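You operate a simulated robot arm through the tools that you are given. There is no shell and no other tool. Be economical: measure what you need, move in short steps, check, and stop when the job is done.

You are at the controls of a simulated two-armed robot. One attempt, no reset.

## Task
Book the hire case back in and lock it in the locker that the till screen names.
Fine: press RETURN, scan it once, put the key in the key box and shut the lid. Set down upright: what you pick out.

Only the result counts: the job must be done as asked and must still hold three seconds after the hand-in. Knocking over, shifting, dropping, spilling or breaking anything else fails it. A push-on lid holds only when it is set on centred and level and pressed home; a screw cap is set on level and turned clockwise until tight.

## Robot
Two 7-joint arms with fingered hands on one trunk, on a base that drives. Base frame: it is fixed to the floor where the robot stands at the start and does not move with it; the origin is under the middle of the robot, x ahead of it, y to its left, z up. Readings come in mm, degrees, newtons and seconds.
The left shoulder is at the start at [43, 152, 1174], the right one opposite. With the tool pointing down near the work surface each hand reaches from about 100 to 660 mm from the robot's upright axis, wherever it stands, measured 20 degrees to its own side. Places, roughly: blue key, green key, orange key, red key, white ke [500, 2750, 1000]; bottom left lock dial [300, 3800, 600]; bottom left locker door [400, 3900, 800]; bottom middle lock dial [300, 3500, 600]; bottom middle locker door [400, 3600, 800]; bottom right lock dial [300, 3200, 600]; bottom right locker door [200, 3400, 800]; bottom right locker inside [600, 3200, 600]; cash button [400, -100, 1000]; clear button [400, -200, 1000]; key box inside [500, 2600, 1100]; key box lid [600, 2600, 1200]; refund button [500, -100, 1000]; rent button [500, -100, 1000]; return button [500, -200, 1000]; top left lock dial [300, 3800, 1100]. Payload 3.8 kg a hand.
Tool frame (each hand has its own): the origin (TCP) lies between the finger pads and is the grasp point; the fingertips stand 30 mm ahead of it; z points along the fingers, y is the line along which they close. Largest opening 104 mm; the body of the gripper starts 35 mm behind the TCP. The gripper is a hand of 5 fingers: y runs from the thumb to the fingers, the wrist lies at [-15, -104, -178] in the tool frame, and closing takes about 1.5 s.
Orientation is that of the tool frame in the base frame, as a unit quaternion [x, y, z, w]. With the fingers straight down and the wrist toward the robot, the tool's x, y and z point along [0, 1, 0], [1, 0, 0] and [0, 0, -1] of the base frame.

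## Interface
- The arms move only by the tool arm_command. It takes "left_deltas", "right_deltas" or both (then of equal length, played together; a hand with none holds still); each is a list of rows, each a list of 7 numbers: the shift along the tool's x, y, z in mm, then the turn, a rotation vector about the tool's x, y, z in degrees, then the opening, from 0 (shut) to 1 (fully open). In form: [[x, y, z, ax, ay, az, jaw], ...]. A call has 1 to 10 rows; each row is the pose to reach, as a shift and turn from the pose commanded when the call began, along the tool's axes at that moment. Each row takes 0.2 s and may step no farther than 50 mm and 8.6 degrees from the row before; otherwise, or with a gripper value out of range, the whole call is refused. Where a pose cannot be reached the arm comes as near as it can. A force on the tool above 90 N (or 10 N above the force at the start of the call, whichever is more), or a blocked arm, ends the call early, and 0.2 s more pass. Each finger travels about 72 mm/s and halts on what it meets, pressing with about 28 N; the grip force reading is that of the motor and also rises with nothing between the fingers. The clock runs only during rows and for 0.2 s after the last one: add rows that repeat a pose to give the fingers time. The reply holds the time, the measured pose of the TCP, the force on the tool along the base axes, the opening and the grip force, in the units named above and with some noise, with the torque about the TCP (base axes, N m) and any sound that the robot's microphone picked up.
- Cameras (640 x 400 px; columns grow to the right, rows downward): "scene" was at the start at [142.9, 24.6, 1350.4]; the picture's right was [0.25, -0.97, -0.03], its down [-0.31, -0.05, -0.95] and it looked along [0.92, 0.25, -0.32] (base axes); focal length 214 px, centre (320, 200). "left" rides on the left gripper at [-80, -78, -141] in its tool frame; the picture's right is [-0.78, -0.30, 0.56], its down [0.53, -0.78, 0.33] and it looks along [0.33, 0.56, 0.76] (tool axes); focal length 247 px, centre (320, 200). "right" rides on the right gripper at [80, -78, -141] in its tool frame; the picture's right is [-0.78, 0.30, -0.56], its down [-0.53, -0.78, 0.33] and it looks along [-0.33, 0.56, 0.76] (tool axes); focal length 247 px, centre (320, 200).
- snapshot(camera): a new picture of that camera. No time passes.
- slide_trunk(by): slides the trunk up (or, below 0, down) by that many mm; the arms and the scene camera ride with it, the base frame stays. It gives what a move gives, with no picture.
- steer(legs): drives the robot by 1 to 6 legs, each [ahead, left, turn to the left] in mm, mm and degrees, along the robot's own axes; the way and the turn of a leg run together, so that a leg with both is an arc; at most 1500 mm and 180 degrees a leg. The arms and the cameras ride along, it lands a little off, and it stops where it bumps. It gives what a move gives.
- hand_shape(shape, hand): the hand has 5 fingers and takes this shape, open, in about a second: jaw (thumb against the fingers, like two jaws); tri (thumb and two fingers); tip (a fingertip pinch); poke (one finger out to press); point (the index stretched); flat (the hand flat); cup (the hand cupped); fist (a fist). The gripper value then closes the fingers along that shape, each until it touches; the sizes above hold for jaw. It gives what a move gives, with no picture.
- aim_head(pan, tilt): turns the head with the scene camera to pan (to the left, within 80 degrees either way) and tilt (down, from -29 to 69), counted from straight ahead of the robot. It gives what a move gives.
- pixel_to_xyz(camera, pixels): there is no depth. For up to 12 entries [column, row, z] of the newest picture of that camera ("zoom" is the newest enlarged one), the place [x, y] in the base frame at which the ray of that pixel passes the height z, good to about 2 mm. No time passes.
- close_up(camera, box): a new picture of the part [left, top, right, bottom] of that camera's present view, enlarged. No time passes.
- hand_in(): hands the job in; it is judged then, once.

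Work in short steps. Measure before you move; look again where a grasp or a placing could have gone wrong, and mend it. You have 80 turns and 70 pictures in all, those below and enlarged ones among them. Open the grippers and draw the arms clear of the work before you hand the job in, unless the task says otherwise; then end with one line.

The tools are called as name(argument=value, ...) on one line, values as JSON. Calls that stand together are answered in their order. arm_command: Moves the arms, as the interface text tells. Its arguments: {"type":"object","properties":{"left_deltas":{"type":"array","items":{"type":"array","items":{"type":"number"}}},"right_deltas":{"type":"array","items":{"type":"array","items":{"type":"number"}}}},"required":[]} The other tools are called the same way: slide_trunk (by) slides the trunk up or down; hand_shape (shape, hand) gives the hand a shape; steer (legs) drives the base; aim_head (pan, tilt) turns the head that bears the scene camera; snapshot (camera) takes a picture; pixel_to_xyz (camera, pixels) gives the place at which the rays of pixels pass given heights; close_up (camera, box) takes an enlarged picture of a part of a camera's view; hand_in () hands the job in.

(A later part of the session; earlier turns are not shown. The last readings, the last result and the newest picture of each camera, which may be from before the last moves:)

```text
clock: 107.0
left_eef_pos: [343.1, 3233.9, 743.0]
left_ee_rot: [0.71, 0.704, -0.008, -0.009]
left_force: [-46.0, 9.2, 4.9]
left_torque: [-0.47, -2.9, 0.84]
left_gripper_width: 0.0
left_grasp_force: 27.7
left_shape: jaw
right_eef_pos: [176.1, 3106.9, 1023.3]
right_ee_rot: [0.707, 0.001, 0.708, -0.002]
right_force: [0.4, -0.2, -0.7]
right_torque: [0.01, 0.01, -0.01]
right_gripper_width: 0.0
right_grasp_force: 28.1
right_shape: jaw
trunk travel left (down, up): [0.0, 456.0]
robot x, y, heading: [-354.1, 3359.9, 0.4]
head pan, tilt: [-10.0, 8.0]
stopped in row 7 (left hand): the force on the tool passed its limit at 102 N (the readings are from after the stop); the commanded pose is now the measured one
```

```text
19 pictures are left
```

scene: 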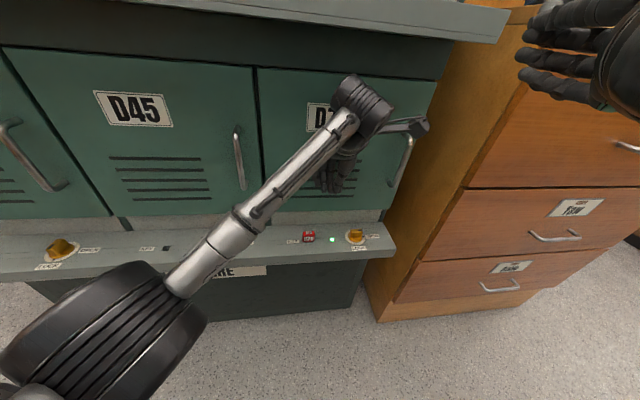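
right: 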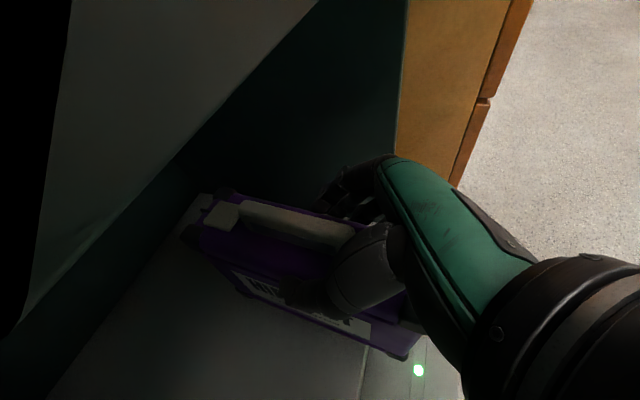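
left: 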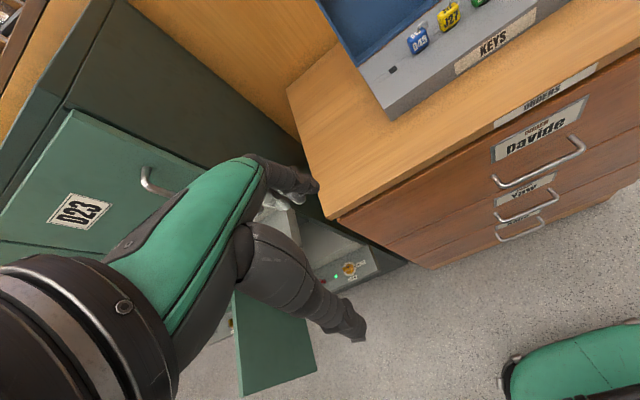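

Door is shut, label D76 visible. I withdraw the left hand and turn the right hand to point down (inverse 120° rotation).

arm_command(left_deltas=[[0, -25, 0, 0, 0, 0, 0], [0, -60, 0, 0, 0, 0, 0], [20, -100, 0, 0, 0, 0, 0], [60, -120, -20, 0, 0, 0, 0], [100, -135, -40, 0, 0, 0, 0], [140, -150, -60, 0, 0, 0, 0], [180, -170, -80, 0, 0, 0, 0], [220, -180, -100, 0, 0, 0, 0], [260, -190, -120, 0, 0, 0, 0], [300, -190, -140, 0, 0, 0, 0]])

arm_command(right_deltas=[[0, 0, 0, 4.9, -4.9, -4.9, 0], [0, 0, 0, 9.8, -9.8, -9.8, 0], [0, 0, 0, 14.7, -14.7, -14.7, 0], [0, 0, 0, 19.6, -19.6, -19.6, 0], [0, 0, 0, 24.5, -24.5, -24.5, 0], [0, 0, 0, 29.4, -29.4, -29.4, 0], [0, 0, 0, 34.3, -34.3, -34.3, 0], [0, 0, 0, 39.2, -39.2, -39.2, 0], [0, 0, 0, 44.1, -44.1, -44.1, 0], [0, 0, 0, 49, -49, -49, 0]])

arm_command(right_deltas=[[0, 0, 0, 4.9, -4.9, -4.9, 0.4], [0, 0, 0, 9.8, -9.8, -9.8, 0.4], [0, 0, 0, 14.7, -14.7, -14.7, 0.4], [0, 0, 0, 19.6, -19.6, -19.6, 0.4], [0, 0, 0, 20.28, -20.28, -20.28, 0.4]])

close_up(camera="scene", box=[270, 110, 430, 270])

snapshot(camera="right")

```text
clock: 109.2
left_eef_pos: [266.9, 3537.3, 769.9]
left_ee_rot: [0.706, 0.708, -0.003, -0.008]
left_force: [-1.1, 0.1, -0.2]
left_torque: [0.0, 0.02, -0.03]
left_gripper_width: 0.0
left_grasp_force: 27.8
left_shape: jaw
left hand out of reach, approached as far as the arm can: row 4, 5, 6, 7, 8, 9, 10
right_eef_pos: [181.0, 3106.3, 1021.6]
right_ee_rot: [0.707, 0.002, 0.707, -0.003]
right_force: [-0.2, 0.3, 0.2]
right_torque: [0.02, 0.01, 0.01]
right_gripper_width: 0.0
right_grasp_force: 28.2
right_shape: jaw
trunk travel left (down, up): [0.0, 456.0]
robot x, y, heading: [-354.0, 3360.7, 0.4]
head pan, tilt: [-10.0, 8.0]
```

```text
clock: 111.4
left_eef_pos: [267.2, 3535.2, 768.5]
left_ee_rot: [0.707, 0.707, -0.003, -0.008]
left_force: [0.1, -0.2, -0.3]
left_torque: [0.0, 0.01, -0.01]
left_gripper_width: 0.0
left_grasp_force: 27.8
left_shape: jaw
right_eef_pos: [179.7, 3106.8, 1021.3]
right_ee_rot: [0.795, 0.555, 0.245, -0.002]
right_force: [0.2, 0.0, 0.7]
right_torque: [-0.02, 0.01, -0.02]
right_gripper_width: 0.0
right_grasp_force: 28.3
right_shape: jaw
right hand out of reach, approached as far as the arm can: row 1, 2, 3
trunk travel left (down, up): [0.0, 456.0]
robot x, y, heading: [-351.6, 3363.2, 0.4]
head pan, tilt: [-10.0, 8.0]
```

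```text
clock: 112.6
left_eef_pos: [267.9, 3536.9, 767.7]
left_ee_rot: [0.707, 0.707, -0.003, -0.008]
left_force: [-0.6, 0.7, 0.2]
left_torque: [-0.04, 0.01, -0.03]
left_gripper_width: 0.0
left_grasp_force: 28.0
left_shape: jaw
right_eef_pos: [181.6, 3107.0, 1021.6]
right_ee_rot: [0.704, 0.71, -0.002, -0.001]
right_force: [0.4, 0.5, -0.2]
right_torque: [0.0, -0.05, 0.02]
right_gripper_width: 41.4
right_grasp_force: 0.0
right_shape: jaw
trunk travel left (down, up): [0.0, 456.0]
robot x, y, heading: [-353.1, 3359.8, 0.5]
head pan, tilt: [-10.0, 8.0]
```

```text
2.50 times, centred on (350, 190) of scene
```

zoom: 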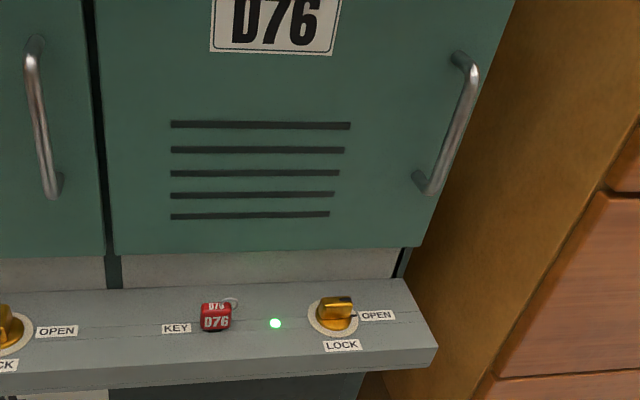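

```text
17 pictures are left
```

right: 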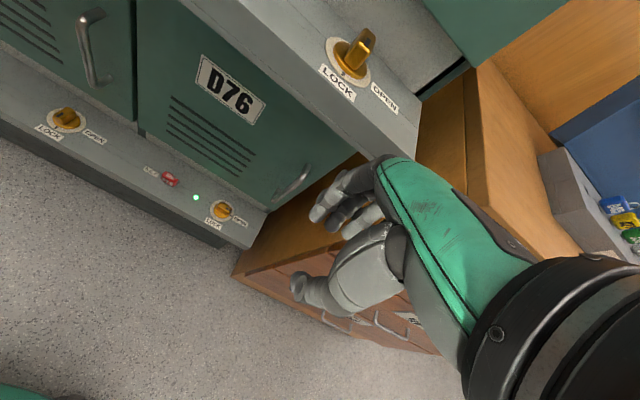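

The knob points to OPEN (right) with LOCK at the front: turn it 90° clockwise from above. I triangulate knob and key with both cameras.

pixel_to_xyz(camera="right", pixels=[[222, 209, 560], [222, 209, 580], [170, 179, 560], [170, 179, 580], [300, 180, 640], [300, 180, 700], [248, 237, 545]])

close_up(camera="scene", box=[310, 200, 400, 260])

```text
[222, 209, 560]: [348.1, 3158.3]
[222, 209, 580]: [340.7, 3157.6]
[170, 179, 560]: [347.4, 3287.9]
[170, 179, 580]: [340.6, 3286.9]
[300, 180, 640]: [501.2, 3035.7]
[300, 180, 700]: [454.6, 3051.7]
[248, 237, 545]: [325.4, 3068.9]
```

```text
6.67 times, centred on (355, 230) of scene
```

zoom: 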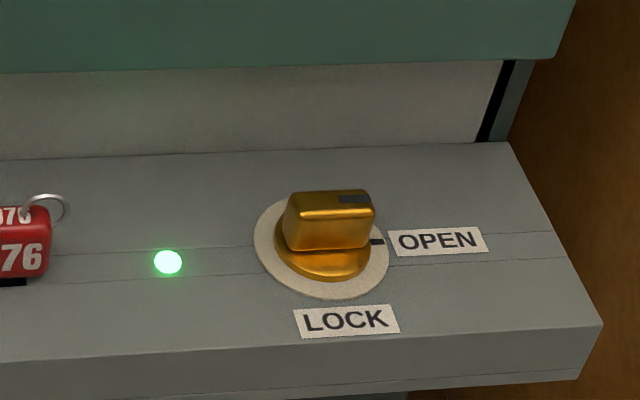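

I get the knob's base and top from this zoom.

pixel_to_xyz(camera="zoom", pixels=[[322, 252, 547], [328, 205, 575], [328, 205, 580], [328, 205, 585], [284, 245, 562], [374, 245, 562], [20, 280, 550], [24, 215, 580]])

```text
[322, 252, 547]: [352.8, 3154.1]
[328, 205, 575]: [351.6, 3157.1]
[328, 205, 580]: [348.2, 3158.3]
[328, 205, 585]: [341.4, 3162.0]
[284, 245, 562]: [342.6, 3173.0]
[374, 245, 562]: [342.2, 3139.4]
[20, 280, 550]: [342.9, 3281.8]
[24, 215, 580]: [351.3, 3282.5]
```

Knob axis ≈(348,3156), bar along y, top ≈578. I bring the right hand down in front, then over the knob at z≈640.

arm_command(right_deltas=[[10, 0, 45, 0, 0, 0, 0.4], [20, 0, 90, 0, 0, 0, 0.4], [30, 0, 135, 0, 0, 0, 0.4], [40, 0, 180, 0, 0, 0, 0.4], [49, 0, 225, 0, 0, 0, 0.4], [49, 0, 270, 0, 0, 0, 0.4], [49, 30, 305, 0, 0, 0, 0.4], [49, 70, 330, 0, 0, 0, 0.4], [49, 110, 355, 0, 0, 0, 0.4], [49, 110, 355, 0, 0, 0, 0.4]])

snapshot(camera="right")

```text
clock: 114.8
left_eef_pos: [266.3, 3536.1, 768.4]
left_ee_rot: [0.707, 0.707, -0.002, -0.007]
left_force: [0.2, -0.2, 0.7]
left_torque: [-0.02, 0.02, -0.04]
left_gripper_width: 0.1
left_grasp_force: 28.2
left_shape: jaw
right_eef_pos: [285.2, 3157.6, 664.5]
right_ee_rot: [0.705, 0.709, -0.001, -0.001]
right_force: [0.6, 0.0, -0.6]
right_torque: [-0.03, 0.01, 0.0]
right_gripper_width: 41.3
right_grasp_force: 0.0
right_shape: jaw
trunk travel left (down, up): [0.0, 456.0]
robot x, y, heading: [-347.5, 3359.3, 0.4]
head pan, tilt: [-10.0, 8.0]
```

```text
15 pictures are left
```

right: 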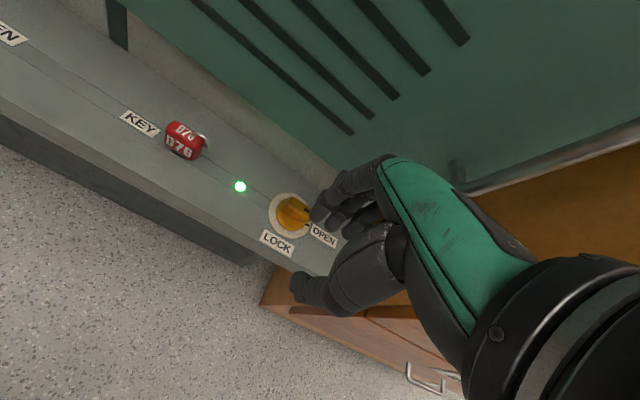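

Good alignment. I go forward 63 mm and down to z≈582, then check force.

arm_command(right_deltas=[[0, 30, 5, 0, 0, 0, 0.45], [0, 63, 10, 0, 0, 0, 0.45], [0, 63, 40, 0, 0, 0, 0.45], [0, 63, 65, 0, 0, 0, 0.45], [0, 63, 82, 0, 0, 0, 0.45], [0, 63, 82, 0, 0, 0, 0.45]])

close_up(camera="right", box=[200, 120, 440, 320])

```text
clock: 115.7
left_eef_pos: [259.2, 3533.1, 773.7]
left_ee_rot: [0.709, 0.705, 0.0, -0.005]
left_force: [0.2, -0.2, 0.2]
left_torque: [0.0, -0.01, 0.0]
left_gripper_width: 0.0
left_grasp_force: 27.8
left_shape: jaw
right_eef_pos: [334.8, 3157.4, 614.3]
right_ee_rot: [0.702, 0.712, -0.006, -0.007]
right_force: [-52.4, 3.2, 10.5]
right_torque: [-0.18, -1.14, -0.71]
right_gripper_width: 37.8
right_grasp_force: 0.1
right_shape: jaw
trunk travel left (down, up): [0.0, 456.0]
robot x, y, heading: [-354.6, 3359.7, 0.4]
head pan, tilt: [-10.0, 8.0]
stopped in row 4 (right hand): the force on the tool passed its limit at 98 N (the readings are from after the stop); the commanded pose is now the measured one
```

```text
2.00 times, centred on (320, 220) of right
```

zoom: 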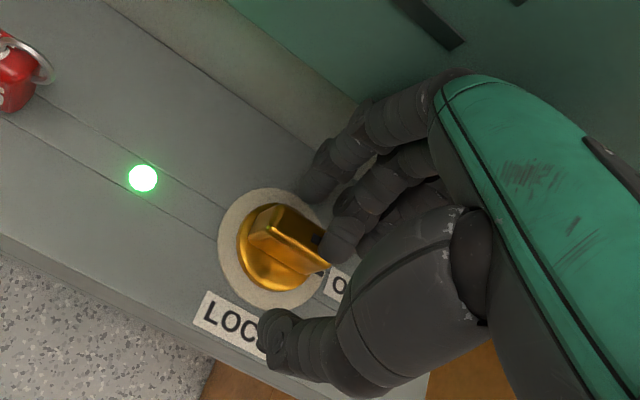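

The finger backs met the door. A poke finger pushing the knob bar's left end inward is cleaner: I back off, take the poke shape and tilt the hand 20° forward.

arm_command(right_deltas=[[0, -25, -5, 0, 0, 0, 0.45], [0, -45, -20, 0, 0, 0, 0.45], [0, -50, -60, 0, 0, 0, 0.45]])

hand_shape(shape="poke", hand="right")

arm_command(right_deltas=[[4, 5, 0, -7, 0, 0, 0], [8, 12, 0, -14, 0, 0, 0], [13, 20, 20, -20, 0, 0, 0], [13, 26, 50, -20, 0, 0, 0], [13, 28, 60, -20, 0, 0, 0], [13, 28, 60, -20, 0, 0, 0]])

close_up(camera="right", box=[200, 120, 440, 320])

```text
clock: 116.5
left_eef_pos: [264.8, 3535.1, 768.5]
left_ee_rot: [0.708, 0.706, -0.002, -0.008]
left_force: [-1.0, 0.3, -0.8]
left_torque: [-0.03, 0.0, 0.0]
left_gripper_width: 0.3
left_grasp_force: 27.5
left_shape: jaw
right_eef_pos: [295.8, 3157.1, 673.2]
right_ee_rot: [0.704, 0.71, -0.005, -0.006]
right_force: [0.3, 0.6, 0.8]
right_torque: [0.0, -0.05, -0.01]
right_gripper_width: 46.6
right_grasp_force: 0.0
right_shape: jaw
trunk travel left (down, up): [0.0, 456.0]
robot x, y, heading: [-355.6, 3359.5, 0.6]
head pan, tilt: [-10.0, 8.0]
```

```text
clock: 117.4
left_eef_pos: [265.4, 3534.4, 767.2]
left_ee_rot: [0.708, 0.706, -0.004, -0.008]
left_force: [0.0, -0.2, -0.8]
left_torque: [0.04, -0.01, 0.0]
left_gripper_width: 0.0
left_grasp_force: 27.8
left_shape: jaw
right_eef_pos: [295.8, 3156.6, 671.4]
right_ee_rot: [0.703, 0.711, -0.005, -0.005]
right_force: [-0.3, -0.4, 0.0]
right_torque: [0.01, -0.03, -0.01]
right_gripper_width: 0.0
right_grasp_force: 0.1
right_shape: poke
trunk travel left (down, up): [0.0, 456.0]
robot x, y, heading: [-353.1, 3364.2, 0.1]
head pan, tilt: [-10.0, 8.0]
```

```text
clock: 118.8
left_eef_pos: [264.9, 3535.1, 769.0]
left_ee_rot: [0.709, 0.706, -0.003, -0.008]
left_force: [-0.4, 0.1, 0.0]
left_torque: [0.0, -0.01, 0.01]
left_gripper_width: 0.0
left_grasp_force: 28.0
left_shape: jaw
right_eef_pos: [323.2, 3170.5, 613.0]
right_ee_rot: [0.694, 0.701, 0.119, 0.116]
right_force: [0.3, 0.8, 0.1]
right_torque: [0.04, 0.0, 0.0]
right_gripper_width: 0.2
right_grasp_force: 0.1
right_shape: poke
trunk travel left (down, up): [0.0, 456.0]
robot x, y, heading: [-353.8, 3362.5, 0.4]
head pan, tilt: [-10.0, 8.0]
```

```text
2.00 times, centred on (320, 220) of right
```

zoom: 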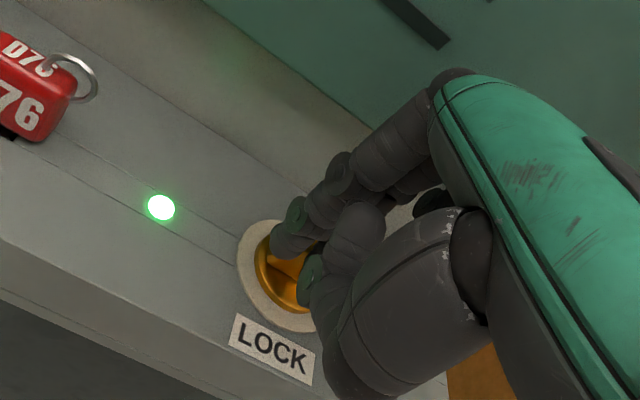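

The thumb sits front-right of the tip, where the bar's other end would sweep. I back off, untilt, and yaw the hand 85° clockwise so the thumb lies front-left instead.

arm_command(right_deltas=[[0, -10, -40, 7, 0, 0, 0], [0, -20, -60, 14, 0, 0, 0], [0, -20, -60, 20, 0, 0, 0]])

arm_command(right_deltas=[[0, 0, 0, 0, 0, 8.5, 0], [0, 0, 0, 0, 0, 17, 0], [0, 0, 0, 0, 0, 25.5, 0], [0, 0, 0, 0, 0, 34, 0], [0, 0, 0, 0, 0, 42.5, 0], [0, 0, 0, 0, 0, 51, 0], [0, 0, 0, 0, 0, 59.5, 0], [0, 0, 0, 0, 0, 68, 0], [0, 0, 0, 0, 0, 76.5, 0], [0, 0, 0, 0, 0, 85, 0]])

close_up(camera="scene", box=[260, 120, 440, 280])

```text
clock: 119.6
left_eef_pos: [266.3, 3535.2, 768.6]
left_ee_rot: [0.709, 0.706, -0.004, -0.008]
left_force: [-0.6, 1.0, 0.0]
left_torque: [0.0, -0.01, -0.01]
left_gripper_width: 0.0
left_grasp_force: 27.5
left_shape: jaw
right_eef_pos: [282.4, 3169.4, 661.8]
right_ee_rot: [0.704, 0.71, -0.005, -0.007]
right_force: [-0.2, 0.2, 0.7]
right_torque: [0.0, -0.01, -0.01]
right_gripper_width: 0.0
right_grasp_force: 0.0
right_shape: poke
trunk travel left (down, up): [0.0, 456.0]
robot x, y, heading: [-356.3, 3361.2, 0.4]
head pan, tilt: [-10.0, 8.0]
```

```text
clock: 121.8
left_eef_pos: [265.4, 3535.8, 769.1]
left_ee_rot: [0.708, 0.706, -0.003, -0.008]
left_force: [0.5, 0.1, -0.4]
left_torque: [-0.02, 0.01, 0.0]
left_gripper_width: 0.2
left_grasp_force: 27.9
left_shape: jaw
right_eef_pos: [283.5, 3170.1, 662.1]
right_ee_rot: [0.999, 0.047, -0.007, 0.0]
right_force: [0.7, 0.4, -0.7]
right_torque: [0.02, 0.0, -0.03]
right_gripper_width: 0.3
right_grasp_force: 0.1
right_shape: poke
trunk travel left (down, up): [0.0, 456.0]
robot x, y, heading: [-352.0, 3360.6, 0.4]
head pan, tilt: [-10.0, 8.0]
```

```text
2.50 times, centred on (350, 200) of scene
```

zoom: 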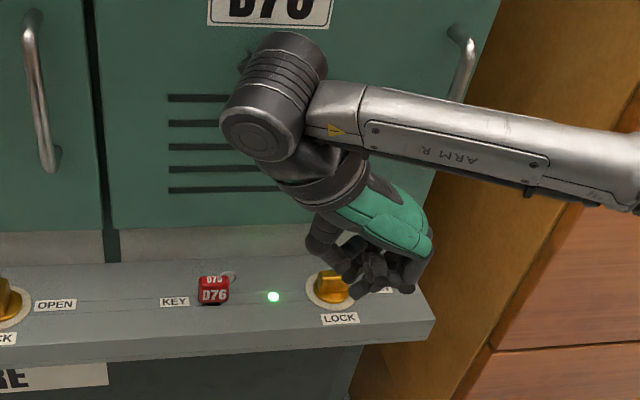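

I lower the tip to just in front of the bar's left half (322,3170,562) and check the contact state.

arm_command(right_deltas=[[19, 2, 15, 0, 0, 0, 0], [38.8, 3.7, 30, 0, 0, 0, 0], [38.8, 3.7, 50, 0, 0, 0, 0], [38.8, 3.7, 70, 0, 0, 0, 0], [38.8, 3.7, 70, 0, 0, 0, 0]])

close_up(camera="scene", box=[290, 170, 410, 270])

```text
clock: 123.0
left_eef_pos: [264.6, 3534.9, 769.0]
left_ee_rot: [0.708, 0.706, -0.002, -0.007]
left_force: [-0.4, -0.2, 1.1]
left_torque: [0.01, 0.01, 0.01]
left_gripper_width: 0.0
left_grasp_force: 28.0
left_shape: jaw
right_eef_pos: [320.0, 3168.9, 593.2]
right_ee_rot: [0.999, 0.048, -0.006, -0.001]
right_force: [-3.1, -0.9, 5.4]
right_torque: [0.05, -0.07, -0.07]
right_gripper_width: 0.0
right_grasp_force: 0.1
right_shape: poke
trunk travel left (down, up): [0.0, 456.0]
robot x, y, heading: [-352.7, 3363.1, 0.3]
head pan, tilt: [-10.0, 8.0]
```

```text
4.00 times, centred on (350, 220) of scene
```

zoom: 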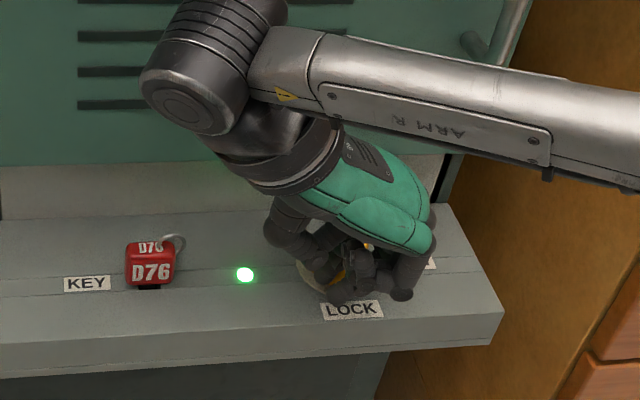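

Only light contact (5 N). I run the quarter-circle push.

arm_command(right_deltas=[[8.9, 1.8, 0, 0, 0, 0, 0], [18.5, -4.3, 0, 0, 0, 0, 0], [29.5, -4.3, 0, 0, 0, 0, 0], [39, 0.6, 0, 0, 0, 0, 0], [45.4, 8.3, 0, 0, 0, 0, 0], [45.4, 8.3, 0, 0, 0, 0, 0]])

close_up(camera="scene", box=[290, 170, 410, 270])

```text
clock: 124.4
left_eef_pos: [261.4, 3538.3, 771.8]
left_ee_rot: [0.708, 0.706, -0.002, -0.006]
left_force: [-0.6, -0.1, 0.0]
left_torque: [0.04, 0.02, 0.01]
left_gripper_width: 0.2
left_grasp_force: 27.9
left_shape: jaw
right_eef_pos: [362.8, 3173.6, 594.4]
right_ee_rot: [0.999, 0.053, -0.008, -0.003]
right_force: [-40.8, 36.4, 7.1]
right_torque: [-1.22, -2.3, -0.74]
right_gripper_width: 0.0
right_grasp_force: 0.0
right_shape: poke
trunk travel left (down, up): [0.0, 456.0]
robot x, y, heading: [-354.4, 3362.9, 0.3]
head pan, tilt: [-10.0, 8.0]
```

```text
4.00 times, centred on (350, 220) of scene
```

zoom: 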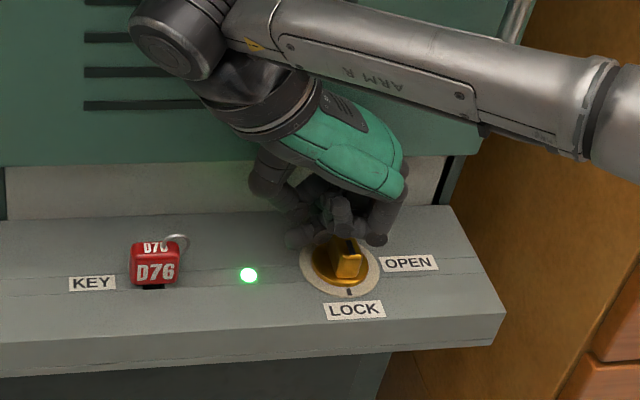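

The knob now points to LOCK. I pull the finger off to the left and up, switch to the tip pinch, and yaw back with a 20° forward tilt.

arm_command(right_deltas=[[-5, -12, 0, 0, 0, 0, 0], [-10, -20, -20, 0, 0, 0, 0], [-40, -30, -60, 0, 0, 0, 0], [-70, -50, -90, 0, 0, 0, 0], [-100, -70, -100, 0, 0, 0, 0]])

hand_shape(shape="tip", hand="right")

arm_command(right_deltas=[[0, -3, 0, 0, 0, -8.5, 0.4], [0, -6, 0, 0, 0, -17, 0.4], [0, -9, 0, 0, 0, -25.5, 0.4], [0, -12, 0, 0, 0, -34, 0.4], [0, -15, 0, 0, 0, -42.5, 0.4], [0, -20, 0, 0, 0, -51, 0.4], [0, -25, 0, 0, 0, -59.5, 0.4], [0, -30, 0, 0, 0, -68, 0.4], [0, -35, 0, 0, 0, -76.5, 0.4], [0, -40, 0, 0, 0, -85, 0.4]])

arm_command(right_deltas=[[0, 0, 0, -8, 0, 0, 0.4], [0, 0, 0, -16, 0, 0, 0.4], [0, 0, 0, -20, 0, 0, 0.4], [0, 0, 0, -20, 0, 0, 0.4]])

snapshot(camera="right")

```text
refused: row 3 steps farther than a row can; nothing moved
```

```text
clock: 125.3
left_eef_pos: [263.1, 3535.7, 770.2]
left_ee_rot: [0.709, 0.705, -0.002, -0.006]
left_force: [0.2, 0.1, -0.6]
left_torque: [-0.02, -0.02, 0.01]
left_gripper_width: 0.2
left_grasp_force: 27.5
left_shape: jaw
right_eef_pos: [364.9, 3168.2, 594.9]
right_ee_rot: [0.999, 0.049, -0.006, 0.0]
right_force: [-40.0, 24.5, 2.1]
right_torque: [-1.6, -2.58, -0.32]
right_gripper_width: 103.9
right_grasp_force: 0.0
right_shape: tip
trunk travel left (down, up): [0.0, 456.0]
robot x, y, heading: [-356.0, 3359.3, 0.5]
head pan, tilt: [-10.0, 8.0]
```

```text
clock: 126.1
left_eef_pos: [260.8, 3530.8, 774.1]
left_ee_rot: [0.711, 0.704, -0.001, -0.005]
left_force: [-0.6, 0.2, -1.1]
left_torque: [-0.08, 0.04, 0.02]
left_gripper_width: 0.1
left_grasp_force: 28.1
left_shape: jaw
right_eef_pos: [358.2, 3161.8, 595.1]
right_ee_rot: [0.975, 0.222, 0.002, -0.007]
right_force: [-42.0, 1.8, 6.0]
right_torque: [2.53, -8.62, -3.02]
right_gripper_width: 17.7
right_grasp_force: 28.0
right_shape: tip
trunk travel left (down, up): [0.0, 456.0]
robot x, y, heading: [-356.3, 3359.2, -0.2]
head pan, tilt: [-10.0, 8.0]
stopped in row 3 (right hand): the force on the tool passed its limit at 95 N (the readings are from after the stop); the commanded pose is now the measured one
```

```text
clock: 127.1
left_eef_pos: [265.7, 3530.9, 767.1]
left_ee_rot: [0.71, 0.705, -0.003, -0.008]
left_force: [-0.9, 0.4, 0.3]
left_torque: [0.03, -0.02, 0.01]
left_gripper_width: 0.3
left_grasp_force: 28.4
left_shape: jaw
right_eef_pos: [364.3, 3164.8, 586.7]
right_ee_rot: [0.959, 0.227, 0.033, 0.163]
right_force: [-4.2, -0.6, -2.3]
right_torque: [0.05, -0.19, 0.0]
right_gripper_width: 15.9
right_grasp_force: 27.9
right_shape: tip
trunk travel left (down, up): [0.0, 456.0]
robot x, y, heading: [-356.8, 3361.5, 0.3]
head pan, tilt: [-10.0, 8.0]
```

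```text
9 pictures are left
```

right: 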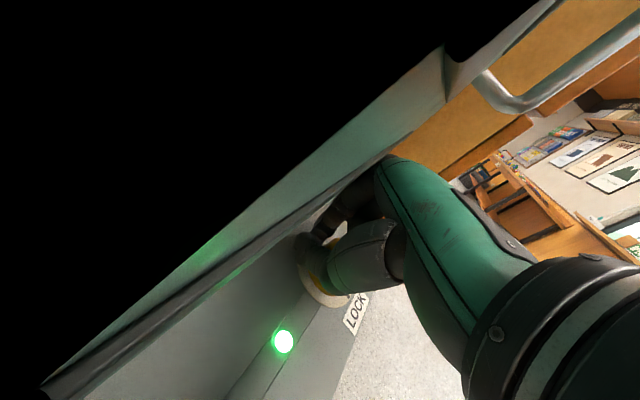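

My batched calls ran on after the refusal: the hand is now pinching the knob. I open the fingers fully and lift straight off, alone this time.

arm_command(right_deltas=[[0, 0, 0, 0, 0, 0, 0.6], [0, 0, 0, 0, 0, 0, 0.6], [0, 0, 0, 0, 0, 0, 0.6], [0, 0, 0, 0, 0, 0, 0.6], [0, 0, -20, 0, 0, 0, 0.6], [0, 0, -45, 0, 0, 0, 0.6], [0, 0, -75, 0, 0, 0, 0.6], [0, 0, -75, 0, 0, 0, 0.6]])

```text
clock: 128.9
left_eef_pos: [266.3, 3531.3, 767.9]
left_ee_rot: [0.711, 0.704, -0.004, -0.008]
left_force: [-0.3, 0.6, -0.3]
left_torque: [-0.02, 0.01, 0.0]
left_gripper_width: 0.0
left_grasp_force: 28.2
left_shape: jaw
right_eef_pos: [354.0, 3185.6, 659.6]
right_ee_rot: [0.96, 0.226, 0.034, 0.163]
right_force: [0.2, 0.1, 0.8]
right_torque: [0.01, 0.01, -0.02]
right_gripper_width: 62.0
right_grasp_force: 0.0
right_shape: tip
trunk travel left (down, up): [0.0, 456.0]
robot x, y, heading: [-356.1, 3360.6, -0.1]
head pan, tilt: [-10.0, 8.0]
```

Free of the knob. I pull back 70 mm and untilt, then look at the knob.

arm_command(right_deltas=[[-20, -9, -3, 7, 0, 0, 0.6], [-40, -19, -6, 14, 0, 0, 0.6], [-62.6, -29.6, -9.6, 20, 0, 0, 0.6], [-62.6, -29.6, -9.6, 20, 0, 0, 0.6]])

close_up(camera="scene", box=[270, 130, 430, 270])

```text
clock: 129.9
left_eef_pos: [264.6, 3530.9, 767.8]
left_ee_rot: [0.71, 0.704, -0.003, -0.008]
left_force: [0.4, 0.5, -0.1]
left_torque: [-0.01, -0.01, 0.01]
left_gripper_width: 0.0
left_grasp_force: 27.8
left_shape: jaw
right_eef_pos: [284.4, 3185.2, 658.3]
right_ee_rot: [0.974, 0.228, -0.005, -0.006]
right_force: [0.0, -0.3, 0.6]
right_torque: [0.02, 0.03, 0.01]
right_gripper_width: 62.1
right_grasp_force: 0.2
right_shape: tip
trunk travel left (down, up): [0.0, 456.0]
robot x, y, heading: [-353.5, 3364.3, 0.0]
head pan, tilt: [-10.0, 8.0]
```

```text
2.86 times, centred on (350, 200) of scene
```

zoom: 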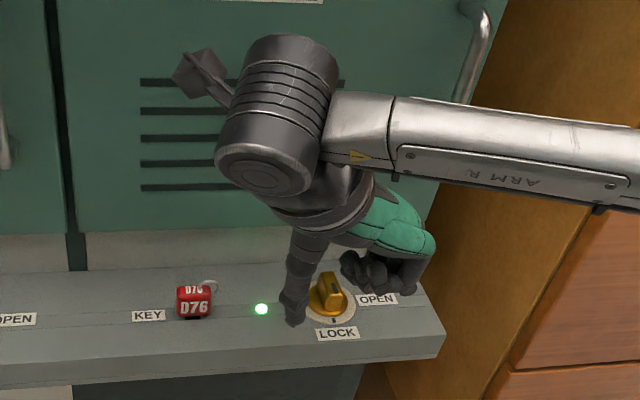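

The knob slipped ~20° back from LOCK. The tip pinch is roughly aligned with the bar, so I lower it over the knob at (348,3156), open.

arm_command(right_deltas=[[15, 18, 0, 0, 0, 0, 0.6], [30, 36, 0, 0, 0, 0, 0.6], [44.4, 54.5, 10, 0, 0, 0, 0.6], [44.4, 54.5, 35, 0, 0, 0, 0.6], [44.4, 54.5, 60, 0, 0, 0, 0.6], [44.4, 54.5, 75, 0, 0, 0, 0.6], [44.4, 54.5, 75, 0, 0, 0, 0.6]])

```text
clock: 131.5
left_eef_pos: [263.5, 3532.8, 772.3]
left_ee_rot: [0.71, 0.704, -0.001, -0.005]
left_force: [0.3, 0.8, 0.3]
left_torque: [0.05, 0.01, -0.04]
left_gripper_width: 0.0
left_grasp_force: 28.0
left_shape: jaw
right_eef_pos: [343.2, 3157.7, 589.8]
right_ee_rot: [0.973, 0.229, 0.0, -0.004]
right_force: [0.5, 1.6, 26.9]
right_torque: [-0.77, -0.53, 0.05]
right_gripper_width: 61.2
right_grasp_force: 0.1
right_shape: tip
trunk travel left (down, up): [0.0, 456.0]
robot x, y, heading: [-356.7, 3366.3, 0.3]
head pan, tilt: [-10.0, 8.0]
```

Fingertips touch the ledge (27 N). I raise 8 mm, close on the bar, and read the width.

arm_command(right_deltas=[[0, 0, -14, 0, 0, 0, 0.6], [0, 0, -14, 0, 0, 0, 0], [0, 0, -14, 0, 0, 0, 0], [0, 0, -14, 0, 0, 0, 0], [0, 0, -14, 0, 0, 0, 0], [0, 0, -14, 0, 0, 0, 0]])

```text
clock: 132.9
left_eef_pos: [266.2, 3532.7, 766.9]
left_ee_rot: [0.71, 0.705, -0.003, -0.008]
left_force: [0.0, 0.0, 0.0]
left_torque: [0.01, -0.02, 0.01]
left_gripper_width: 0.0
left_grasp_force: 28.2
left_shape: jaw
right_eef_pos: [344.4, 3158.8, 597.1]
right_ee_rot: [0.973, 0.23, -0.005, -0.006]
right_force: [7.6, 16.2, -0.6]
right_torque: [0.34, -0.19, -0.05]
right_gripper_width: 5.4
right_grasp_force: 27.8
right_shape: tip
trunk travel left (down, up): [0.0, 456.0]
robot x, y, heading: [-355.7, 3361.7, -0.1]
head pan, tilt: [-10.0, 8.0]
```

Width 5.4 mm means it isn't around the bar properly. I look.

close_up(camera="right", box=[220, 160, 400, 320])

```text
2.50 times, centred on (310, 240) of right
```

zoom: 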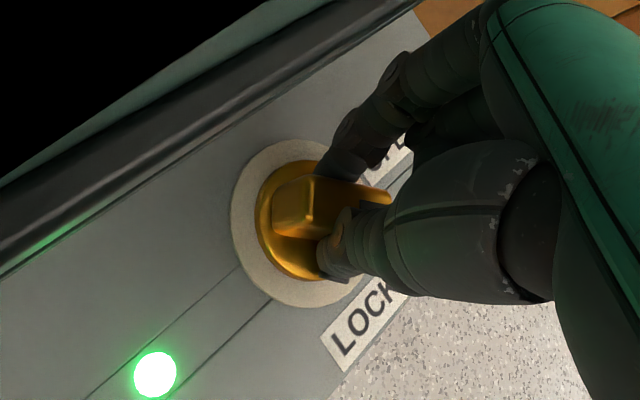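

The fingers straddle the bar, which now points between OPEN and LOCK. I rotate the hand clockwise (+tool z) 43° and read force.

arm_command(right_deltas=[[0, 0, 0, 0, 0, 8.5, 0], [0, 0, 0, 0, 0, 17, 0], [0, 0, 0, 0, 0, 25.5, 0], [0, 0, 0, 0, 0, 34, 0], [0, 0, 0, 0, 0, 42, 0], [0, 0, 0, 0, 0, 42, 0]])

close_up(camera="right", box=[220, 160, 400, 320])

```text
clock: 134.3
left_eef_pos: [256.6, 3528.7, 774.1]
left_ee_rot: [0.711, 0.703, 0.001, -0.004]
left_force: [0.3, -0.6, -0.3]
left_torque: [-0.01, -0.01, 0.01]
left_gripper_width: 0.3
left_grasp_force: 27.4
left_shape: jaw
right_eef_pos: [334.8, 3159.7, 598.8]
right_ee_rot: [0.992, -0.129, -0.003, -0.004]
right_force: [37.0, 1.2, 3.7]
right_torque: [0.09, -0.75, 0.26]
right_gripper_width: 5.4
right_grasp_force: 28.4
right_shape: tip
trunk travel left (down, up): [0.0, 456.0]
robot x, y, heading: [-357.3, 3361.1, -0.2]
head pan, tilt: [-10.0, 8.0]
```

```text
2.50 times, centred on (310, 240) of right
```

zoom: 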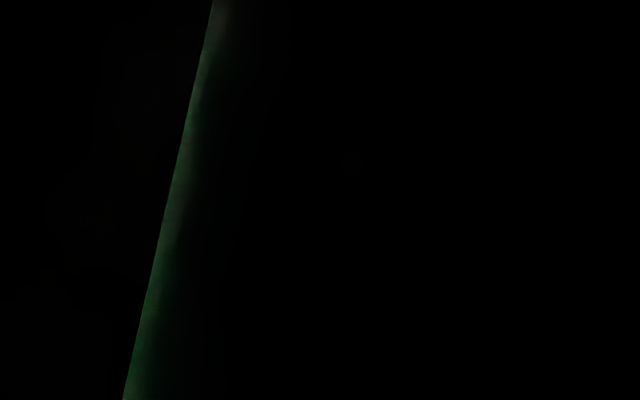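

The wrist camera is against the door. I open, lift straight up, then back off and look with the head.

arm_command(right_deltas=[[0, 0, 0, 0, 0, 0, 0.5], [0, 0, 0, 0, 0, 0, 0.5], [0, 0, 0, 0, 0, 0, 0.5], [-5, 0, -20, 0, 0, 0, 0.5], [-10, 0, -45, 0, 0, 0, 0.5], [-30, 0, -75, 0, 0, 0, 0.5], [-60, 0, -100, 0, 0, 0, 0.5], [-90, 0, -110, 0, 0, 0, 0.5], [-90, 0, -110, 0, 0, 0, 0.5]])

close_up(camera="scene", box=[280, 190, 400, 270])

```text
clock: 136.3
left_eef_pos: [264.8, 3529.9, 767.4]
left_ee_rot: [0.711, 0.703, -0.003, -0.008]
left_force: [-0.1, -0.2, -0.7]
left_torque: [0.0, 0.0, 0.01]
left_gripper_width: 0.1
left_grasp_force: 27.5
left_shape: jaw
right_eef_pos: [257.9, 3178.8, 706.9]
right_ee_rot: [0.991, -0.137, -0.006, -0.004]
right_force: [0.5, 0.3, -0.6]
right_torque: [-0.01, 0.02, 0.01]
right_gripper_width: 51.8
right_grasp_force: 0.0
right_shape: tip
trunk travel left (down, up): [0.0, 456.0]
robot x, y, heading: [-353.2, 3361.3, 0.0]
head pan, tilt: [-10.0, 8.0]
```

```text
5.00 times, centred on (340, 230) of scene
```

zoom: 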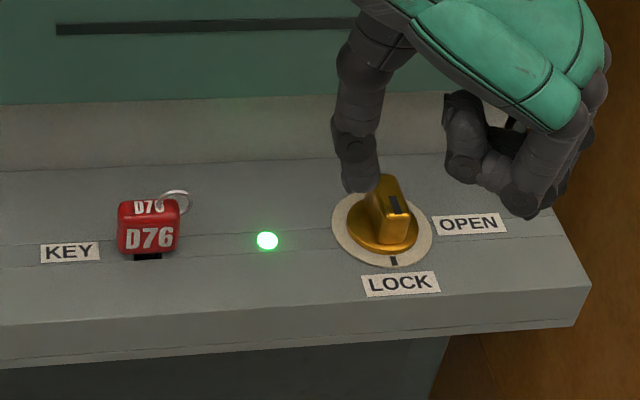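

The knob is nearly but perhaps a few degrees short of LOCK. I yaw the hand to ~45° (keeps the camera off the door), closed, to push the bar's front end left to the stop.

arm_command(right_deltas=[[0, 0, 0, 0, 0, -7.5, 0], [0, 0, 0, 0, 0, -15, 0], [0, 0, 0, 0, 0, -22.5, 0], [0, 0, 0, 0, 0, -30, 0], [0, 0, 0, 0, 0, -37.5, 0], [0, 0, 0, 0, 0, -45, 0], [0, 0, 0, 0, 0, -52.5, 0], [0, 0, 0, 0, 0, -60, 0], [0, 0, 0, 0, 0, -60, 0]])

```text
clock: 138.3
left_eef_pos: [264.9, 3529.7, 768.0]
left_ee_rot: [0.71, 0.704, -0.003, -0.008]
left_force: [-0.3, -0.2, -0.6]
left_torque: [0.02, 0.03, 0.01]
left_gripper_width: 0.0
left_grasp_force: 27.8
left_shape: jaw
right_eef_pos: [259.4, 3181.6, 707.4]
right_ee_rot: [0.925, 0.379, -0.005, -0.007]
right_force: [0.4, -0.1, 0.2]
right_torque: [-0.02, 0.0, 0.01]
right_gripper_width: 0.1
right_grasp_force: 28.1
right_shape: tip
trunk travel left (down, up): [0.0, 456.0]
robot x, y, heading: [-359.2, 3361.1, -0.0]
head pan, tilt: [-10.0, 8.0]
```

I place the closed tip right of the bar's front end (333,3122) at z≈598 and push +y to y≈3146.

arm_command(right_deltas=[[4, 32, 0, 0, 0, 0, 0], [7, 64, 20, 0, 0, 0, 0], [10.6, 94.7, 45, 0, 0, 0, 0], [10.6, 94.7, 80, 0, 0, 0, 0], [10.6, 94.7, 109, 0, 0, 0, 0], [16.2, 89, 109, 0, 0, 0, 0], [21.8, 83.3, 109, 0, 0, 0, 0], [27.4, 77.6, 109, 0, 0, 0, 0], [27.4, 77.6, 109, 0, 0, 0, 0]])

close_up(camera="scene", box=[280, 190, 400, 270])

```text
clock: 140.3
left_eef_pos: [264.5, 3529.3, 770.4]
left_ee_rot: [0.71, 0.704, -0.004, -0.007]
left_force: [0.3, 0.0, -0.5]
left_torque: [-0.03, 0.01, 0.01]
left_gripper_width: 0.0
left_grasp_force: 28.4
left_shape: jaw
right_eef_pos: [331.2, 3143.3, 595.9]
right_ee_rot: [0.927, 0.376, -0.005, -0.006]
right_force: [0.7, -9.1, 0.3]
right_torque: [-0.18, 0.0, -0.01]
right_gripper_width: 0.2
right_grasp_force: 28.2
right_shape: tip
trunk travel left (down, up): [0.0, 456.0]
robot x, y, heading: [-354.7, 3361.9, -0.1]
head pan, tilt: [-10.0, 8.0]
```

```text
5.00 times, centred on (340, 230) of scene
```

zoom: 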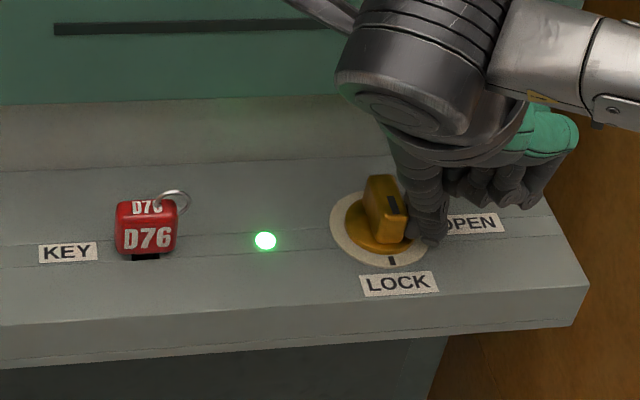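

Contact at 9 N. I push another 12 mm and judge by force.

arm_command(right_deltas=[[3, -3, 0, 0, 0, 0, 0], [6, -6, 0, 0, 0, 0, 0], [9, -9, 0, 0, 0, 0, 0], [9, -9, 0, 0, 0, 0, 0]])

```text
clock: 141.3
left_eef_pos: [264.6, 3526.7, 769.6]
left_ee_rot: [0.711, 0.703, -0.002, -0.009]
left_force: [-0.1, -0.9, -0.7]
left_torque: [0.01, -0.03, -0.01]
left_gripper_width: 0.0
left_grasp_force: 27.8
left_shape: jaw
right_eef_pos: [331.0, 3147.6, 597.5]
right_ee_rot: [0.929, 0.37, -0.006, -0.005]
right_force: [-9.2, -41.7, 5.8]
right_torque: [-0.82, 0.18, -0.09]
right_gripper_width: 0.1
right_grasp_force: 28.0
right_shape: tip
trunk travel left (down, up): [0.0, 456.0]
robot x, y, heading: [-355.0, 3358.6, -0.1]
head pan, tilt: [-10.0, 8.0]
```

42 N with almost no motion: the knob is hard against LOCK. I query the key geometry from the current zoom.

pixel_to_xyz(camera="zoom", pixels=[[116, 256, 552], [177, 252, 552], [117, 223, 575], [117, 223, 580], [178, 218, 580], [118, 204, 580], [118, 204, 585], [177, 200, 585], [147, 258, 545], [172, 192, 600], [185, 205, 590]])

arm_command(right_deltas=[[-7, 7, 0, 0, 0, 0, 0], [-20, 20, 0, 0, 0, 0, 0], [-24, 24, -30, 0, 0, 0, 0], [-40, 10, -60, 0, 0, 0, 0], [-60, -10, -90, 0, 0, 0, 0], [-70, -30, -110, 0, 0, 0, 0]])

```text
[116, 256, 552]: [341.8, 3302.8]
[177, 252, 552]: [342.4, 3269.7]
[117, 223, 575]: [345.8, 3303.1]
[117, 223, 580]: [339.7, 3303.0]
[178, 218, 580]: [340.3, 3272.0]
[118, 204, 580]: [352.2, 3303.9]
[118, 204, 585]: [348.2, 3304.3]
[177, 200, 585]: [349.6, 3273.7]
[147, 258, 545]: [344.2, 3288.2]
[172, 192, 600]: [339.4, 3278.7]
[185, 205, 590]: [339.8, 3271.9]
```

```text
clock: 142.7
left_eef_pos: [264.5, 3531.5, 768.5]
left_ee_rot: [0.71, 0.704, -0.002, -0.008]
left_force: [0.3, 0.1, -0.6]
left_torque: [0.06, 0.0, 0.0]
left_gripper_width: 0.0
left_grasp_force: 27.8
left_shape: jaw
right_eef_pos: [261.3, 3127.7, 708.8]
right_ee_rot: [0.926, 0.378, -0.003, -0.006]
right_force: [0.2, 0.0, -0.7]
right_torque: [-0.02, 0.0, 0.01]
right_gripper_width: 0.0
right_grasp_force: 28.1
right_shape: tip
trunk travel left (down, up): [0.0, 456.0]
robot x, y, heading: [-355.3, 3361.7, 0.0]
head pan, tilt: [-10.0, 8.0]
```

Key: plate about x 341–353, y 3270–3303 (centre 3287), top ≈580, ring to 600 on the right. I yaw the hand to baseline while moving in front of the key.

arm_command(right_deltas=[[21, -16.5, 0, 0, 0, -7.6, 0.3], [42, -33, 0, 0, 0, -15.2, 0.3], [63, -49.5, 0, 0, 0, -22.8, 0.3], [84, -66, 0, 0, 0, -30.4, 0.3], [105, -82.5, 0, 0, 0, -38, 0.3], [125.9, -99, 0, 0, 0, -45.2, 0.3], [125.9, -99, 0, 0, 0, -45.2, 0.3]])

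```text
clock: 144.3
left_eef_pos: [265.1, 3529.4, 768.8]
left_ee_rot: [0.71, 0.704, -0.003, -0.009]
left_force: [0.2, 0.3, 0.4]
left_torque: [0.02, 0.02, 0.02]
left_gripper_width: 0.0
left_grasp_force: 28.3
left_shape: jaw
right_eef_pos: [283.3, 3287.5, 709.1]
right_ee_rot: [0.708, 0.706, -0.001, -0.007]
right_force: [-0.4, -0.4, 0.0]
right_torque: [-0.03, 0.03, -0.02]
right_gripper_width: 31.0
right_grasp_force: 0.1
right_shape: tip
trunk travel left (down, up): [0.0, 456.0]
robot x, y, heading: [-356.9, 3362.6, -0.2]
head pan, tilt: [-10.0, 8.0]
```

Now tilt 15° forward and move over the key at z≈645.

arm_command(right_deltas=[[0, 15, 15, -7.5, 0, 0, 0.3], [0, 32, 32, -15, 0, 0, 0.3], [0, 48, 48, -15, 0, 0, 0.3], [0, 64, 64, -15, 0, 0, 0.3], [0, 64, 64, -15, 0, 0, 0.3]])

snapshot(camera="right")

```text
clock: 145.5
left_eef_pos: [266.1, 3529.6, 768.9]
left_ee_rot: [0.711, 0.703, -0.002, -0.008]
left_force: [-0.3, -0.3, 0.4]
left_torque: [0.01, -0.01, -0.02]
left_gripper_width: 0.1
left_grasp_force: 28.1
left_shape: jaw
right_eef_pos: [345.4, 3290.0, 645.3]
right_ee_rot: [0.703, 0.7, 0.09, 0.086]
right_force: [-5.8, -0.8, 0.6]
right_torque: [-0.02, -0.14, 0.04]
right_gripper_width: 29.5
right_grasp_force: 0.2
right_shape: tip
trunk travel left (down, up): [0.0, 456.0]
robot x, y, heading: [-354.1, 3362.7, 0.2]
head pan, tilt: [-10.0, 8.0]
```

```text
3 pictures are left
```

right: 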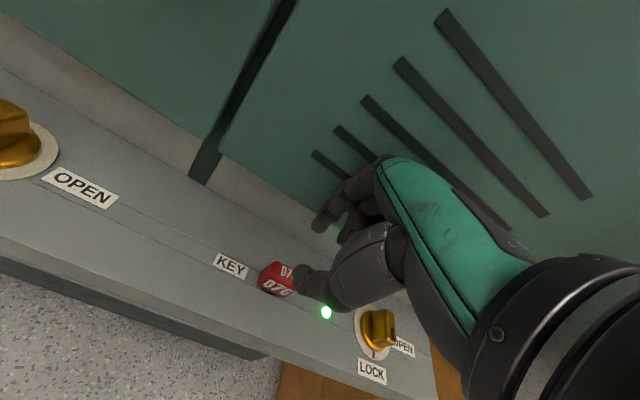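

Knob reads LOCK. I check the key's position in this view against the hand.

pixel_to_xyz(camera="right", pixels=[[277, 287, 560], [284, 270, 580], [268, 266, 580], [262, 288, 550], [298, 290, 550], [300, 272, 600], [318, 222, 610]])

```text
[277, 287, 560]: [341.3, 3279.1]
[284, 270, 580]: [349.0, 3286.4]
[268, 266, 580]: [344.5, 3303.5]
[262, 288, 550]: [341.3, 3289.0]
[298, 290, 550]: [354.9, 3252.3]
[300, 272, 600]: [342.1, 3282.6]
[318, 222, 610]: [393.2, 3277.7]
```

Pinch centre sits ~10 mm ahead of the TCP, so I shift back 11 mm, open to 0.5 and descend to z≈592.

arm_command(right_deltas=[[-3, -10.6, -2.9, 0, 0, 0, 0.5], [-3, -10.6, -2.9, 0, 0, 0, 0.5], [-3, -15, 14, 0, 0, 0, 0.5], [-3, -20, 32, 0, 0, 0, 0.5], [-3, -24.3, 48.3, 0, 0, 0, 0.5], [-3, -24.3, 48.3, 0, 0, 0, 0.5]])

```text
clock: 146.9
left_eef_pos: [263.4, 3529.8, 771.8]
left_ee_rot: [0.71, 0.705, -0.002, -0.006]
left_force: [-0.5, -0.3, -1.3]
left_torque: [0.02, -0.02, 0.0]
left_gripper_width: 0.0
left_grasp_force: 28.1
left_shape: jaw
right_eef_pos: [335.9, 3286.7, 598.7]
right_ee_rot: [0.704, 0.699, 0.094, 0.087]
right_force: [-4.3, -1.0, 18.0]
right_torque: [0.05, 0.7, 0.05]
right_gripper_width: 51.8
right_grasp_force: 0.0
right_shape: tip
trunk travel left (down, up): [0.0, 456.0]
robot x, y, heading: [-356.1, 3357.9, -0.3]
head pan, tilt: [-10.0, 8.0]
```

Thumb touches the ledge in front of the key (18 N). I raise 8 mm and close on the key.

arm_command(right_deltas=[[0, 3, -12, 0, 0, 0, 0.5], [0, 3, -12, 0, 0, 0, 0.2], [0, 3, -12, 0, 0, 0, 0], [0, 3, -12, 0, 0, 0, 0], [0, 3, -12, 0, 0, 0, 0], [0, 3, -12, 0, 0, 0, 0], [0, 3, -12, 0, 0, 0, 0]])

```text
clock: 148.5
left_eef_pos: [264.9, 3530.2, 767.5]
left_ee_rot: [0.71, 0.704, -0.003, -0.008]
left_force: [-0.3, -0.5, 0.0]
left_torque: [-0.01, -0.01, 0.0]
left_gripper_width: 0.0
left_grasp_force: 28.0
left_shape: jaw
right_eef_pos: [336.4, 3283.0, 605.5]
right_ee_rot: [0.704, 0.699, 0.091, 0.085]
right_force: [-1.8, 0.0, -1.0]
right_torque: [0.0, 0.11, 0.0]
right_gripper_width: 11.1
right_grasp_force: 27.9
right_shape: tip
trunk travel left (down, up): [0.0, 456.0]
robot x, y, heading: [-356.6, 3365.3, 0.3]
head pan, tilt: [-10.0, 8.0]
```

Width 11.1 mm matches the key plate. I pull straight up 60 mm.

arm_command(right_deltas=[[0, 2.6, -9.7, 0, 0, 0, 0], [0, 5.2, -19.3, 0, 0, 0, 0], [0, 7.8, -29, 0, 0, 0, 0], [0, 10.4, -38.6, 0, 0, 0, 0], [0, 15.5, -58, 0, 0, 0, 0], [0, 15.5, -58, 0, 0, 0, 0]])

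```text
clock: 149.9
left_eef_pos: [266.0, 3530.3, 768.4]
left_ee_rot: [0.71, 0.704, -0.003, -0.009]
left_force: [-0.8, 0.5, -0.8]
left_torque: [0.03, -0.01, -0.02]
left_gripper_width: 0.0
left_grasp_force: 28.2
left_shape: jaw
right_eef_pos: [336.2, 3285.2, 664.1]
right_ee_rot: [0.705, 0.699, 0.09, 0.085]
right_force: [-0.1, 0.4, -0.4]
right_torque: [0.0, 0.02, 0.01]
right_gripper_width: 10.9
right_grasp_force: 28.4
right_shape: tip
trunk travel left (down, up): [0.0, 456.0]
robot x, y, heading: [-352.3, 3359.9, 0.2]
head pan, tilt: [-10.0, 8.0]
```

The key is in hand (10.9 mm). I retract, back the base off 300 mm, then raise the trunk.

arm_command(right_deltas=[[0, -30, -10, 0, 0, 0, 0], [0, -60, -20, 0, 0, 0, 0], [0, -80, -30, 0, 0, 0, 0], [0, -80, -30, 0, 0, 0, 0]])

steer(legs=[[-280, 0, 0]])

slide_trunk(by=400)

steer(legs=[[0, -575, 0]])

```text
clock: 150.9
left_eef_pos: [265.9, 3530.7, 768.6]
left_ee_rot: [0.71, 0.704, -0.004, -0.009]
left_force: [-0.4, 0.5, 0.5]
left_torque: [0.04, 0.02, 0.02]
left_gripper_width: 0.0
left_grasp_force: 27.6
left_shape: jaw
right_eef_pos: [252.5, 3285.0, 674.0]
right_ee_rot: [0.705, 0.698, 0.09, 0.085]
right_force: [-0.3, -0.4, -0.5]
right_torque: [0.0, 0.0, 0.04]
right_gripper_width: 11.0
right_grasp_force: 27.8
right_shape: tip
trunk travel left (down, up): [0.0, 456.0]
robot x, y, heading: [-353.5, 3363.4, 0.2]
head pan, tilt: [-10.0, 8.0]
```

```text
clock: 152.9
left_eef_pos: [-17.8, 3530.5, 769.0]
left_ee_rot: [0.71, 0.704, -0.002, -0.008]
left_force: [-0.8, 0.0, 0.2]
left_torque: [0.0, -0.02, 0.03]
left_gripper_width: 0.0
left_grasp_force: 28.3
left_shape: jaw
right_eef_pos: [-30.8, 3285.4, 674.1]
right_ee_rot: [0.705, 0.698, 0.091, 0.086]
right_force: [0.3, 0.1, 0.0]
right_torque: [-0.01, 0.03, 0.02]
right_gripper_width: 10.9
right_grasp_force: 28.0
right_shape: tip
trunk travel left (down, up): [0.0, 456.0]
robot x, y, heading: [-635.9, 3361.4, -0.1]
head pan, tilt: [-10.0, 8.0]
```

```text
clock: 156.7
left_eef_pos: [-17.2, 3530.8, 1168.1]
left_ee_rot: [0.711, 0.703, -0.002, -0.008]
left_force: [-0.6, -0.6, -0.1]
left_torque: [-0.01, 0.03, 0.0]
left_gripper_width: 0.0
left_grasp_force: 27.8
left_shape: jaw
right_eef_pos: [-30.4, 3284.2, 1073.0]
right_ee_rot: [0.705, 0.698, 0.09, 0.085]
right_force: [0.2, 0.1, -1.5]
right_torque: [-0.01, -0.02, -0.02]
right_gripper_width: 10.8
right_grasp_force: 27.6
right_shape: tip
trunk travel left (down, up): [-400.0, 56.0]
robot x, y, heading: [-638.6, 3363.2, -0.2]
head pan, tilt: [-10.0, 8.0]
```

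```text
clock: 158.3
left_eef_pos: [1.4, 3377.6, 1169.8]
left_ee_rot: [0.734, 0.679, -0.002, -0.009]
left_force: [-0.4, 0.1, 0.5]
left_torque: [0.02, -0.02, 0.01]
left_gripper_width: 0.0
left_grasp_force: 28.0
left_shape: jaw
right_eef_pos: [-29.9, 3133.4, 1074.0]
right_ee_rot: [0.727, 0.675, 0.089, 0.087]
right_force: [-0.3, -0.1, -1.2]
right_torque: [0.02, 0.02, 0.02]
right_gripper_width: 11.0
right_grasp_force: 28.1
right_shape: tip
trunk travel left (down, up): [-400.0, 56.0]
robot x, y, heading: [-631.0, 3247.7, -3.9]
head pan, tilt: [-10.0, 8.0]
stopped in leg 1: the robot was blocked; the commanded pose is now the measured one
5 turns are left
```

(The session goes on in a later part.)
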